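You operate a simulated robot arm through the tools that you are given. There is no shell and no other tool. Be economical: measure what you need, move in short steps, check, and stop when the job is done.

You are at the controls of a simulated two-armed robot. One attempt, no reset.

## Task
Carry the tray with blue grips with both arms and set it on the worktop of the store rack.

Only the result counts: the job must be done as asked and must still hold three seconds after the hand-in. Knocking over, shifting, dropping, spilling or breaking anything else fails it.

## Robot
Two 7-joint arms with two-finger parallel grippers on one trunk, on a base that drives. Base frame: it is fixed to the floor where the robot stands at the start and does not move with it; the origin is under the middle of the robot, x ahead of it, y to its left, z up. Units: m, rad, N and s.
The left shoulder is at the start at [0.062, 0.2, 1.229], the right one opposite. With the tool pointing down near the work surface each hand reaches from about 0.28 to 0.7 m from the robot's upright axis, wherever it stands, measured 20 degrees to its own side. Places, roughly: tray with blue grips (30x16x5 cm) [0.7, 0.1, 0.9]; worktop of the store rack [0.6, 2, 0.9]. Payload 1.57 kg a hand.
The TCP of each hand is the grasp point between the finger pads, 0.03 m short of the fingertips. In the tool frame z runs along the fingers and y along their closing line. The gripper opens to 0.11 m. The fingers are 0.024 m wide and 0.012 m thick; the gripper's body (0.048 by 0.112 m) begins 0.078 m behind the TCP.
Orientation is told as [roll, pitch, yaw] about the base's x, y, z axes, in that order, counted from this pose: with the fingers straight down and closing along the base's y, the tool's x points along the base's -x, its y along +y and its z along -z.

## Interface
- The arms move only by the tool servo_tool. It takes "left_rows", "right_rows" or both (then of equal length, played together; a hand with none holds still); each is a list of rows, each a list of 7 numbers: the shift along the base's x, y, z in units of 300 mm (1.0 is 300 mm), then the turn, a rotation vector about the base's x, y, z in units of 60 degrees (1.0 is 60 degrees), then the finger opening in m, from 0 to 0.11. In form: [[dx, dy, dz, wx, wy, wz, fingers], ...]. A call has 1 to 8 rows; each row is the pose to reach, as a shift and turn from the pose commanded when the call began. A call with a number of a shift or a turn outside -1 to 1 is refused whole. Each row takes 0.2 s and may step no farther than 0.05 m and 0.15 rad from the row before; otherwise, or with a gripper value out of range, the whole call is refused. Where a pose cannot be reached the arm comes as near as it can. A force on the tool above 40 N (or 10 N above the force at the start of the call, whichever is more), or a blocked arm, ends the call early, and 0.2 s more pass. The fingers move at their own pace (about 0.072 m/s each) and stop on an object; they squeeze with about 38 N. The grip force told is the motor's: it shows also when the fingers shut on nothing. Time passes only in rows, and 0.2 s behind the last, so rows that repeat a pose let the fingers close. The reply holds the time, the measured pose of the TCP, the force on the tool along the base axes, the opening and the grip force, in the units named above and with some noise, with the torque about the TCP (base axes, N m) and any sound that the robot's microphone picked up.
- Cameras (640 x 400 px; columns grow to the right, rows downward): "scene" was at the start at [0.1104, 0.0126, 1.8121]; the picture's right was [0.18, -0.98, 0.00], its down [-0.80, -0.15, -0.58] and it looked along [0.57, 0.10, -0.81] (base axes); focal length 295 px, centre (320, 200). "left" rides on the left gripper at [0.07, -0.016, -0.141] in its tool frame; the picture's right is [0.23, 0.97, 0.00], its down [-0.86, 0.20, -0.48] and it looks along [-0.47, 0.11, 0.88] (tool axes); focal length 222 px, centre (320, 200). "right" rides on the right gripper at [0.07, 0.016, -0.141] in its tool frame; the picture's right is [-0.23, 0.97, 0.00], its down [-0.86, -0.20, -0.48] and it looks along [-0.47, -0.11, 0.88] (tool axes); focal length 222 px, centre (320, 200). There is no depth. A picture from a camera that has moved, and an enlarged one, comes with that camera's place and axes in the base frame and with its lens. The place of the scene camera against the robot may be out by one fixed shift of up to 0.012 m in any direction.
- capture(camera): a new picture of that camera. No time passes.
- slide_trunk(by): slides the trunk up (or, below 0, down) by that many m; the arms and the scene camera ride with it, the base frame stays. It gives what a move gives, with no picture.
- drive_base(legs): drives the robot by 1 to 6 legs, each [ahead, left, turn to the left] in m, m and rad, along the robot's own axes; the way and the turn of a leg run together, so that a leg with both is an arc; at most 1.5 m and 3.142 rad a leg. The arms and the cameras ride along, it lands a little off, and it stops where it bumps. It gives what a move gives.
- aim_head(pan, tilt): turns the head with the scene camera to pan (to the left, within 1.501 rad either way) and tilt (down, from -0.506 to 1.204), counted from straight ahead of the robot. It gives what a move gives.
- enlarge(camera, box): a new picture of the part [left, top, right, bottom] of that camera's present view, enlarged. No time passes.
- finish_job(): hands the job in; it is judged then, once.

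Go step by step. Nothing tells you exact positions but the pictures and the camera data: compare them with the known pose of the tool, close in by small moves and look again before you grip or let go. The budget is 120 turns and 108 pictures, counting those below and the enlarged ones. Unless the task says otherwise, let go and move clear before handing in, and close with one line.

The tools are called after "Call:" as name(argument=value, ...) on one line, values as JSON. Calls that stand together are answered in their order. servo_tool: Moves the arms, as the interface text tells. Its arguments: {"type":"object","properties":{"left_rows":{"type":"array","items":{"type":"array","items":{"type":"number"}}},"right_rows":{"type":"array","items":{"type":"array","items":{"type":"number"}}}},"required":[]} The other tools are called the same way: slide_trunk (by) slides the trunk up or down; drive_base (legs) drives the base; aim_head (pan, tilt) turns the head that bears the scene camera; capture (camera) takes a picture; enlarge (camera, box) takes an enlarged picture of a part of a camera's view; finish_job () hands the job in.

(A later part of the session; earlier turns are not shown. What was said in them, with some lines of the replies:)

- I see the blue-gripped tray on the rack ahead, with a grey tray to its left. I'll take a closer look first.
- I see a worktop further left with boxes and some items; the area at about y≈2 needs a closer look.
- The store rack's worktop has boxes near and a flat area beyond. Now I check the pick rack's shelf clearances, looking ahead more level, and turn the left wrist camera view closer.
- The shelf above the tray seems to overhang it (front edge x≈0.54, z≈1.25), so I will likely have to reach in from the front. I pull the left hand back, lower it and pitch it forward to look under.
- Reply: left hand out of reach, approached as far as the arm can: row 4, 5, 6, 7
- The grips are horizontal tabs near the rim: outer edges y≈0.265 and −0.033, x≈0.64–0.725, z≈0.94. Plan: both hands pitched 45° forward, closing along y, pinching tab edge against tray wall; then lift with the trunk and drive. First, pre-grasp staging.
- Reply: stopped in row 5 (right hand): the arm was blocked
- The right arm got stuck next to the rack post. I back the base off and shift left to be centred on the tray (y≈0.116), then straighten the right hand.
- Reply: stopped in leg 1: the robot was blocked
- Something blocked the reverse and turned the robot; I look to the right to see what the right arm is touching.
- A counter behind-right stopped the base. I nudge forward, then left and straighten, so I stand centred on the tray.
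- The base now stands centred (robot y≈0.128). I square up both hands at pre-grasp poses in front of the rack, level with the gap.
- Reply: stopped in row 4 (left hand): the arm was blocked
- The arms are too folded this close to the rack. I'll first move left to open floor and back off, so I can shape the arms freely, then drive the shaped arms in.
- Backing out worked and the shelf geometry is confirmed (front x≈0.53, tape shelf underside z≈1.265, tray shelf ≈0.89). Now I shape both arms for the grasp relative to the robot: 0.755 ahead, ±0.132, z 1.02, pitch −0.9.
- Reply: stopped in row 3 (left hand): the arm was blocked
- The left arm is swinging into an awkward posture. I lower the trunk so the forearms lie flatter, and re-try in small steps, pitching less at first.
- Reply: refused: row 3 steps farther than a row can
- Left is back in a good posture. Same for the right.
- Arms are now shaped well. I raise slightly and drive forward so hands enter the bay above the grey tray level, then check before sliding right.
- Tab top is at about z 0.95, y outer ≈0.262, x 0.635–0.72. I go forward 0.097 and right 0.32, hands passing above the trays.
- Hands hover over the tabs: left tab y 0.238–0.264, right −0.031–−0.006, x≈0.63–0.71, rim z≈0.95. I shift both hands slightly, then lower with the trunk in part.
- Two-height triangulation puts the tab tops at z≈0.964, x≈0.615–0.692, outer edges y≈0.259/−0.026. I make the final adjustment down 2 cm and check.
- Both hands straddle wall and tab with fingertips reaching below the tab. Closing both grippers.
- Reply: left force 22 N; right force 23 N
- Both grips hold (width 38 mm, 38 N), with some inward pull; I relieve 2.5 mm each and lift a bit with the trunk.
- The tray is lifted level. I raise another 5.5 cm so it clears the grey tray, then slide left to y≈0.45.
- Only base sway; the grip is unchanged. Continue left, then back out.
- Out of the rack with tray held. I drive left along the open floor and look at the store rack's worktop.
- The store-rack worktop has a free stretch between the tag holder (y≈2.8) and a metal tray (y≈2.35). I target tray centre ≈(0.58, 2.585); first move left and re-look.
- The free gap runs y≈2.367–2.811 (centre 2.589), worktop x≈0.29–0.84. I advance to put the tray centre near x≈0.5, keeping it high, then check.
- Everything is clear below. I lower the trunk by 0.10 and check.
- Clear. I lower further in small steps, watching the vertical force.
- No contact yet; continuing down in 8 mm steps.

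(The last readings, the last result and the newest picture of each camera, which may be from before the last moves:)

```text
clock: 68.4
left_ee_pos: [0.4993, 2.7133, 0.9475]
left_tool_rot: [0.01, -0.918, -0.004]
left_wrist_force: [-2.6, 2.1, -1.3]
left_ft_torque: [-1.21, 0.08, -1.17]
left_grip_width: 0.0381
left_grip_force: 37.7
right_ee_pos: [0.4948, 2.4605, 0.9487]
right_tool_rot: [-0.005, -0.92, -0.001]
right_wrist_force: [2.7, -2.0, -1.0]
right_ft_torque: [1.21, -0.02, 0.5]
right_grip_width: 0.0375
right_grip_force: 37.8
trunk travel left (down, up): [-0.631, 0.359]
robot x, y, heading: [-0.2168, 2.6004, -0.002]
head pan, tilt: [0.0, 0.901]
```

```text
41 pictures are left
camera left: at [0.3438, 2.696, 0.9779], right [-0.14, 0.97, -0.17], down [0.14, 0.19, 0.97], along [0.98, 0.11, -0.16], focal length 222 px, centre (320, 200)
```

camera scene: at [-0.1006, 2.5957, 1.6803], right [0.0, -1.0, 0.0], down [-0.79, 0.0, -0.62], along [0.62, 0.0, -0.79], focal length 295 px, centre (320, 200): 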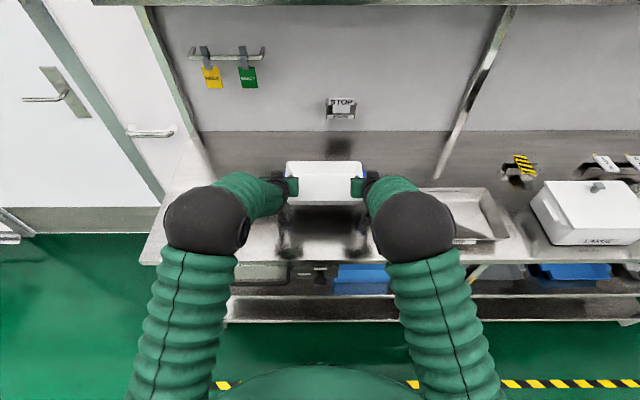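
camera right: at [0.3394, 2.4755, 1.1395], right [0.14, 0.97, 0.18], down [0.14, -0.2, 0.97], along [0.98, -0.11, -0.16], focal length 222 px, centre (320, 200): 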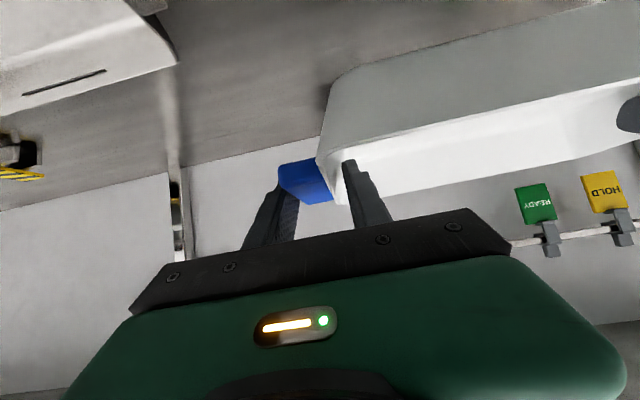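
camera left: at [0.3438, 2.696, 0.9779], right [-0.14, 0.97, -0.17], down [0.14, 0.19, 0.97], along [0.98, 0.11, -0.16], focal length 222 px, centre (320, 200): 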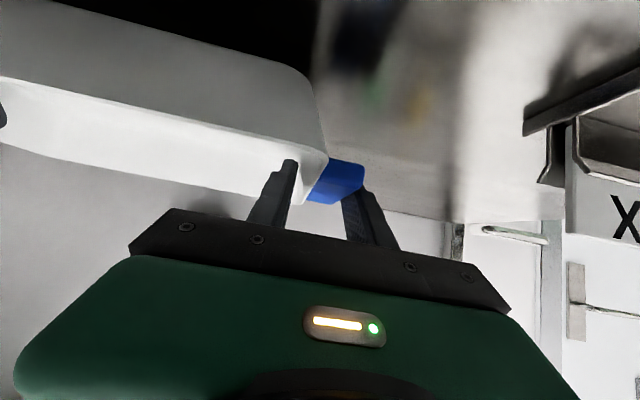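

Call:
slide_trunk(by=-0.008)

Call:
slide_trunk(by=-0.006)

Call:
slide_trunk(by=-0.005)

Call:
capture(camera="left")

```text
clock: 68.9
left_ee_pos: [0.4995, 2.7145, 0.9395]
left_tool_rot: [0.012, -0.918, -0.004]
left_wrist_force: [-2.5, 1.1, -0.1]
left_ft_torque: [-1.21, 0.06, -1.16]
left_grip_width: 0.0379
left_grip_force: 37.8
right_ee_pos: [0.4948, 2.4596, 0.9416]
right_tool_rot: [-0.006, -0.921, -0.002]
right_wrist_force: [2.7, -2.4, -1.9]
right_ft_torque: [1.16, -0.09, 0.49]
right_grip_width: 0.0372
right_grip_force: 37.9
trunk travel left (down, up): [-0.623, 0.367]
robot x, y, heading: [-0.2145, 2.6013, -0.009]
head pan, tilt: [0.0, 0.901]
```

```text
clock: 69.5
left_ee_pos: [0.4979, 2.7136, 0.9334]
left_tool_rot: [0.012, -0.918, -0.004]
left_wrist_force: [-2.9, 2.3, -1.5]
left_ft_torque: [-1.27, 0.04, -1.13]
left_grip_width: 0.0377
left_grip_force: 38.5
right_ee_pos: [0.4949, 2.4587, 0.935]
right_tool_rot: [-0.005, -0.916, -0.002]
right_wrist_force: [2.7, -2.3, -1.3]
right_ft_torque: [1.16, -0.03, 0.51]
right_grip_width: 0.0372
right_grip_force: 37.7
trunk travel left (down, up): [-0.617, 0.373]
robot x, y, heading: [-0.2141, 2.6005, 0.003]
head pan, tilt: [0.0, 0.901]
```

```text
clock: 70.0
left_ee_pos: [0.4994, 2.7135, 0.9287]
left_tool_rot: [0.012, -0.919, -0.003]
left_wrist_force: [-3.6, 1.7, -0.9]
left_ft_torque: [-1.26, -0.03, -1.16]
left_grip_width: 0.0379
left_grip_force: 37.7
right_ee_pos: [0.4951, 2.4595, 0.9294]
right_tool_rot: [-0.004, -0.917, 0.001]
right_wrist_force: [3.1, -2.2, -1.2]
right_ft_torque: [1.14, -0.02, 0.44]
right_grip_width: 0.0374
right_grip_force: 38.2
trunk travel left (down, up): [-0.612, 0.378]
robot x, y, heading: [-0.2141, 2.6002, -0.0]
head pan, tilt: [0.0, 0.901]
```

```text
40 pictures are left
camera left: at [0.3438, 2.696, 0.9589], right [-0.14, 0.97, -0.17], down [0.14, 0.19, 0.97], along [0.98, 0.12, -0.16], focal length 222 px, centre (320, 200)
```

left: 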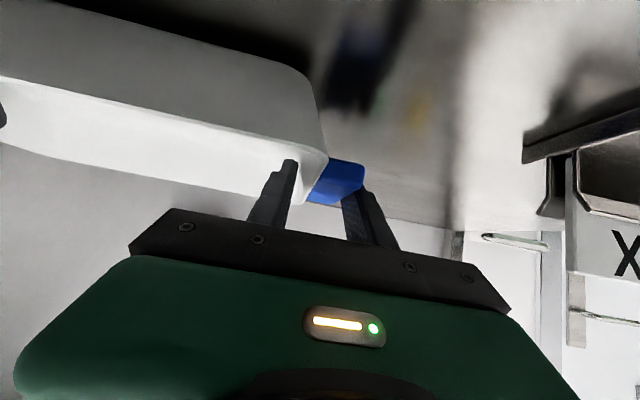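

Call:
slide_trunk(by=-0.006)

Call:
slide_trunk(by=-0.005)

Call:
enlarge(camera="left", box=[180, 30, 460, 265])

```text
clock: 70.6
left_ee_pos: [0.4987, 2.7135, 0.9246]
left_tool_rot: [0.01, -0.922, -0.003]
left_wrist_force: [-2.5, 2.8, 7.1]
left_ft_torque: [-0.99, 0.54, -1.33]
left_grip_width: 0.0379
left_grip_force: 37.9
right_ee_pos: [0.494, 2.4593, 0.9245]
right_tool_rot: [-0.004, -0.921, -0.003]
right_wrist_force: [3.1, -2.2, 0.1]
right_ft_torque: [1.17, -0.04, 0.39]
right_grip_width: 0.037
right_grip_force: 38.4
trunk travel left (down, up): [-0.606, 0.384]
robot x, y, heading: [-0.2177, 2.6021, -0.0]
head pan, tilt: [0.0, 0.901]
```

```text
clock: 71.1
left_ee_pos: [0.4994, 2.7129, 0.9237]
left_tool_rot: [0.012, -0.927, -0.003]
left_wrist_force: [4.0, 2.6, 21.2]
left_ft_torque: [-0.88, 0.48, -1.28]
left_grip_width: 0.0381
left_grip_force: 37.9
right_ee_pos: [0.4947, 2.4598, 0.9241]
right_tool_rot: [-0.004, -0.928, -0.001]
right_wrist_force: [9.1, -3.7, 15.6]
right_ft_torque: [0.79, 0.29, 0.45]
right_grip_width: 0.0372
right_grip_force: 38.1
trunk travel left (down, up): [-0.601, 0.389]
robot x, y, heading: [-0.218, 2.6021, -0.003]
head pan, tilt: [0.0, 0.901]
```

```text
1.70 times, centred on (320, 148) of left
camera zoom: at [0.3428, 2.6959, 0.9522], right [-0.14, 0.97, -0.18], down [0.13, 0.19, 0.97], along [0.98, 0.12, -0.15], focal length 378 px, centre (320, 289)
```

zoom: 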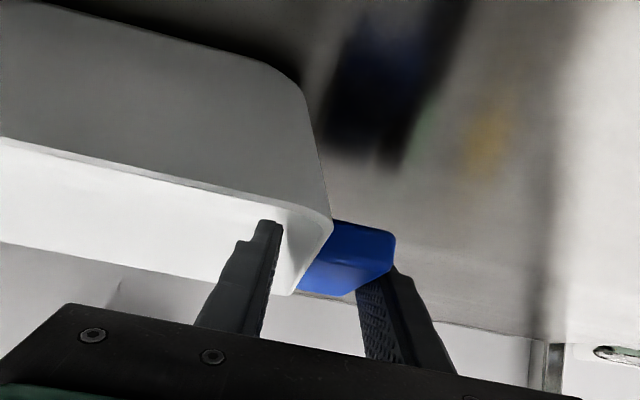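

Contact on both sides (21 N, 16 N). I unload 4 mm and open both grippers.

Call:
slide_trunk(by=-0.0)

Call:
slide_trunk(by=0.005)

Call:
servo_tool(left_rows=[[0, 0, 0, 0, 0, 0, 0.045], [0, 0, 0, 0, 0, 0, 0.055], [0, 0, 0, 0, 0, 0, 0.065], [0, 0, 0, 0, 0, 0, 0.065]], right_rows=[[0, 0, 0, 0, 0, 0, 0.045], [0, 0, 0, 0, 0, 0, 0.055], [0, 0, 0, 0, 0, 0, 0.065], [0, 0, 0, 0, 0, 0, 0.065]])

Call:
capture(camera="left")

Call:
capture(camera="right")

```text
clock: 71.6
left_ee_pos: [0.4971, 2.7124, 0.9233]
left_tool_rot: [0.012, -0.927, -0.002]
left_wrist_force: [8.5, 3.3, 26.5]
left_ft_torque: [-1.07, -0.16, -1.18]
left_grip_width: 0.038
left_grip_force: 37.7
right_ee_pos: [0.4923, 2.4593, 0.9247]
right_tool_rot: [-0.005, -0.928, -0.003]
right_wrist_force: [11.8, -3.4, 22.2]
right_ft_torque: [0.88, -0.32, 0.48]
right_grip_width: 0.0371
right_grip_force: 37.5
trunk travel left (down, up): [-0.601, 0.389]
robot x, y, heading: [-0.2111, 2.5992, 0.001]
head pan, tilt: [0.0, 0.901]
```

```text
clock: 72.2
left_ee_pos: [0.4962, 2.7129, 0.9238]
left_tool_rot: [0.011, -0.92, 0.0]
left_wrist_force: [2.5, 2.3, 14.3]
left_ft_torque: [-1.38, -1.24, -0.79]
left_grip_width: 0.038
left_grip_force: 37.8
right_ee_pos: [0.4913, 2.4591, 0.9246]
right_tool_rot: [-0.005, -0.919, -0.002]
right_wrist_force: [6.1, -3.1, 10.4]
right_ft_torque: [1.36, -1.03, 0.3]
right_grip_width: 0.0373
right_grip_force: 37.9
trunk travel left (down, up): [-0.606, 0.384]
robot x, y, heading: [-0.2157, 2.6013, 0.002]
head pan, tilt: [0.0, 0.901]
```

```text
clock: 73.2
left_ee_pos: [0.4985, 2.7129, 0.9225]
left_tool_rot: [0.012, -0.919, -0.004]
left_wrist_force: [-0.8, -0.1, -0.1]
left_ft_torque: [0.0, 0.02, 0.0]
left_grip_width: 0.0651
left_grip_force: 0.1
right_ee_pos: [0.4945, 2.4594, 0.9246]
right_tool_rot: [-0.006, -0.92, -0.003]
right_wrist_force: [-0.1, -0.4, -0.7]
right_ft_torque: [-0.03, 0.02, 0.0]
right_grip_width: 0.0651
right_grip_force: 0.1
trunk travel left (down, up): [-0.606, 0.384]
robot x, y, heading: [-0.2135, 2.5976, -0.003]
head pan, tilt: [0.0, 0.901]
```

```text
38 pictures are left
camera left: at [0.3432, 2.6961, 0.9532], right [-0.14, 0.97, -0.17], down [0.14, 0.19, 0.97], along [0.98, 0.11, -0.16], focal length 222 px, centre (320, 200)
```

left: 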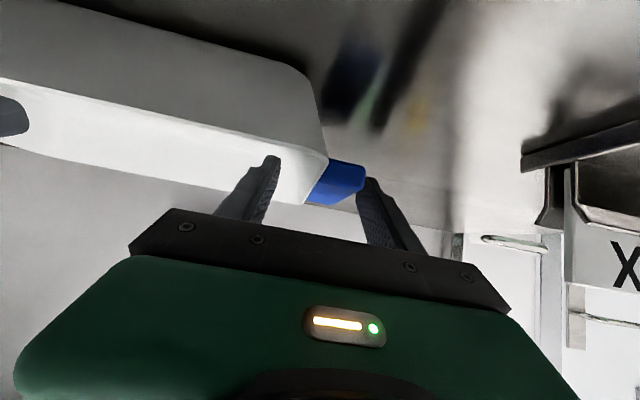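

```text
37 pictures are left
camera right: at [0.3399, 2.4755, 0.9551], right [0.14, 0.97, 0.18], down [0.14, -0.2, 0.97], along [0.98, -0.11, -0.16], focal length 222 px, centre (320, 200)
```

right: 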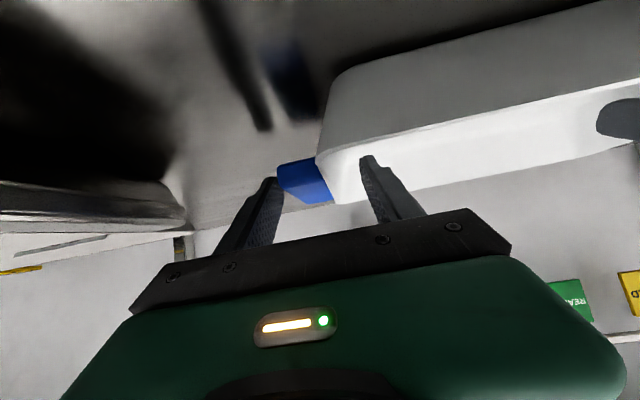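

Released, forces are zero. Open a little more, rise straight up by trunk, and look.

Call:
servo_tool(left_rows=[[0, 0, 0, 0, 0, 0, 0.078], [0, 0, 0, 0, 0, 0, 0.078]], right_rows=[[0, 0, 0, 0, 0, 0, 0.078], [0, 0, 0, 0, 0, 0, 0.078]])

Call:
slide_trunk(by=0.05)

Call:
slide_trunk(by=0.1)

Call:
drive_base(legs=[[-0.3, 0, 0]])

Call:
aim_head(pan=0.0, tilt=0.7)

Call:
capture(camera="scene")

```text
clock: 73.8
left_ee_pos: [0.4996, 2.7128, 0.9238]
left_tool_rot: [0.008, -0.92, -0.004]
left_wrist_force: [0.4, 0.1, 0.9]
left_ft_torque: [0.04, 0.0, -0.04]
left_grip_width: 0.0778
left_grip_force: 0.1
right_ee_pos: [0.4945, 2.4602, 0.924]
right_tool_rot: [-0.005, -0.92, -0.001]
right_wrist_force: [2.0, -0.1, -0.4]
right_ft_torque: [0.01, -0.01, -0.04]
right_grip_width: 0.0781
right_grip_force: 0.1
trunk travel left (down, up): [-0.606, 0.384]
robot x, y, heading: [-0.2182, 2.6034, -0.005]
head pan, tilt: [0.0, 0.901]
```

```text
clock: 74.7
left_ee_pos: [0.4993, 2.7132, 0.9724]
left_tool_rot: [0.01, -0.917, -0.003]
left_wrist_force: [0.2, 0.5, 1.1]
left_ft_torque: [-0.01, 0.02, -0.01]
left_grip_width: 0.0779
left_grip_force: 0.1
right_ee_pos: [0.4955, 2.4597, 0.973]
right_tool_rot: [-0.005, -0.916, -0.004]
right_wrist_force: [-0.2, 0.3, -0.3]
right_ft_torque: [-0.01, -0.01, 0.01]
right_grip_width: 0.078
right_grip_force: 0.0
trunk travel left (down, up): [-0.656, 0.334]
robot x, y, heading: [-0.2197, 2.6029, -0.002]
head pan, tilt: [0.0, 0.901]
```

```text
clock: 76.0
left_ee_pos: [0.4984, 2.7121, 1.0724]
left_tool_rot: [0.01, -0.918, -0.003]
left_wrist_force: [-0.4, 0.0, 0.3]
left_ft_torque: [0.03, 0.01, 0.01]
left_grip_width: 0.0777
left_grip_force: 0.1
right_ee_pos: [0.4942, 2.4597, 1.0743]
right_tool_rot: [-0.005, -0.919, -0.002]
right_wrist_force: [0.1, -0.8, -0.2]
right_ft_torque: [-0.02, 0.02, 0.02]
right_grip_width: 0.0782
right_grip_force: 0.0
trunk travel left (down, up): [-0.756, 0.234]
robot x, y, heading: [-0.2165, 2.6009, 0.001]
head pan, tilt: [0.0, 0.901]
```

```text
clock: 78.0
left_ee_pos: [0.2048, 2.7142, 1.0713]
left_tool_rot: [0.011, -0.919, -0.003]
left_wrist_force: [-0.3, -0.2, 0.5]
left_ft_torque: [-0.02, -0.03, -0.02]
left_grip_width: 0.0777
left_grip_force: 0.0
right_ee_pos: [0.2004, 2.4594, 1.073]
right_tool_rot: [-0.004, -0.919, -0.005]
right_wrist_force: [0.9, 0.2, -0.8]
right_ft_torque: [-0.02, 0.0, -0.02]
right_grip_width: 0.078
right_grip_force: 0.2
trunk travel left (down, up): [-0.756, 0.234]
robot x, y, heading: [-0.516, 2.6024, -0.0]
head pan, tilt: [0.0, 0.901]
```

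```text
clock: 78.8
left_ee_pos: [0.2019, 2.7133, 1.0748]
left_tool_rot: [0.01, -0.922, -0.003]
left_wrist_force: [-0.4, -0.5, -0.3]
left_ft_torque: [0.02, -0.01, -0.01]
left_grip_width: 0.0779
left_grip_force: 0.1
right_ee_pos: [0.1972, 2.4589, 1.0757]
right_tool_rot: [-0.004, -0.921, -0.003]
right_wrist_force: [0.0, -0.5, 0.2]
right_ft_torque: [0.01, 0.01, -0.01]
right_grip_width: 0.0781
right_grip_force: 0.1
trunk travel left (down, up): [-0.756, 0.234]
robot x, y, heading: [-0.5138, 2.6031, -0.002]
head pan, tilt: [0.0, 0.7]
```

```text
36 pictures are left
camera scene: at [-0.3873, 2.5963, 1.7624], right [0.0, -1.0, 0.0], down [-0.65, 0.0, -0.76], along [0.76, 0.0, -0.65], focal length 295 px, centre (320, 200)
```

scene: 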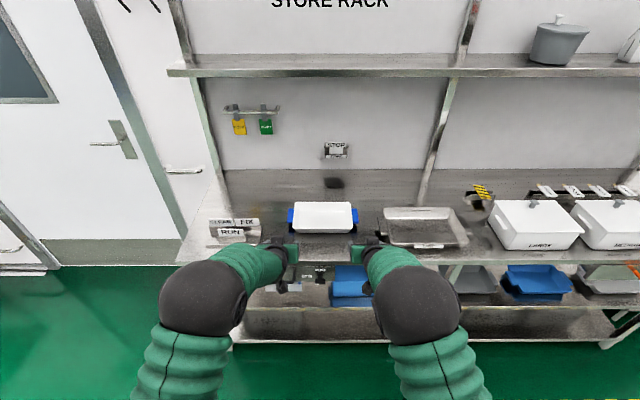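

The tray with blue grips stands flat on the store rack's worktop, between the tags and the metal tray, and both hands are clear. Handing in.

Call:
finish_job()

```text
The job is handed in.
```

The tray with blue grips is on the store rack's worktop, between the tag holder and the metal tray, with both hands clear. On the way, the robot's base bumped the counter behind its start position once; I saw no sign that anything moved, but I did not check the counter again afterwards.
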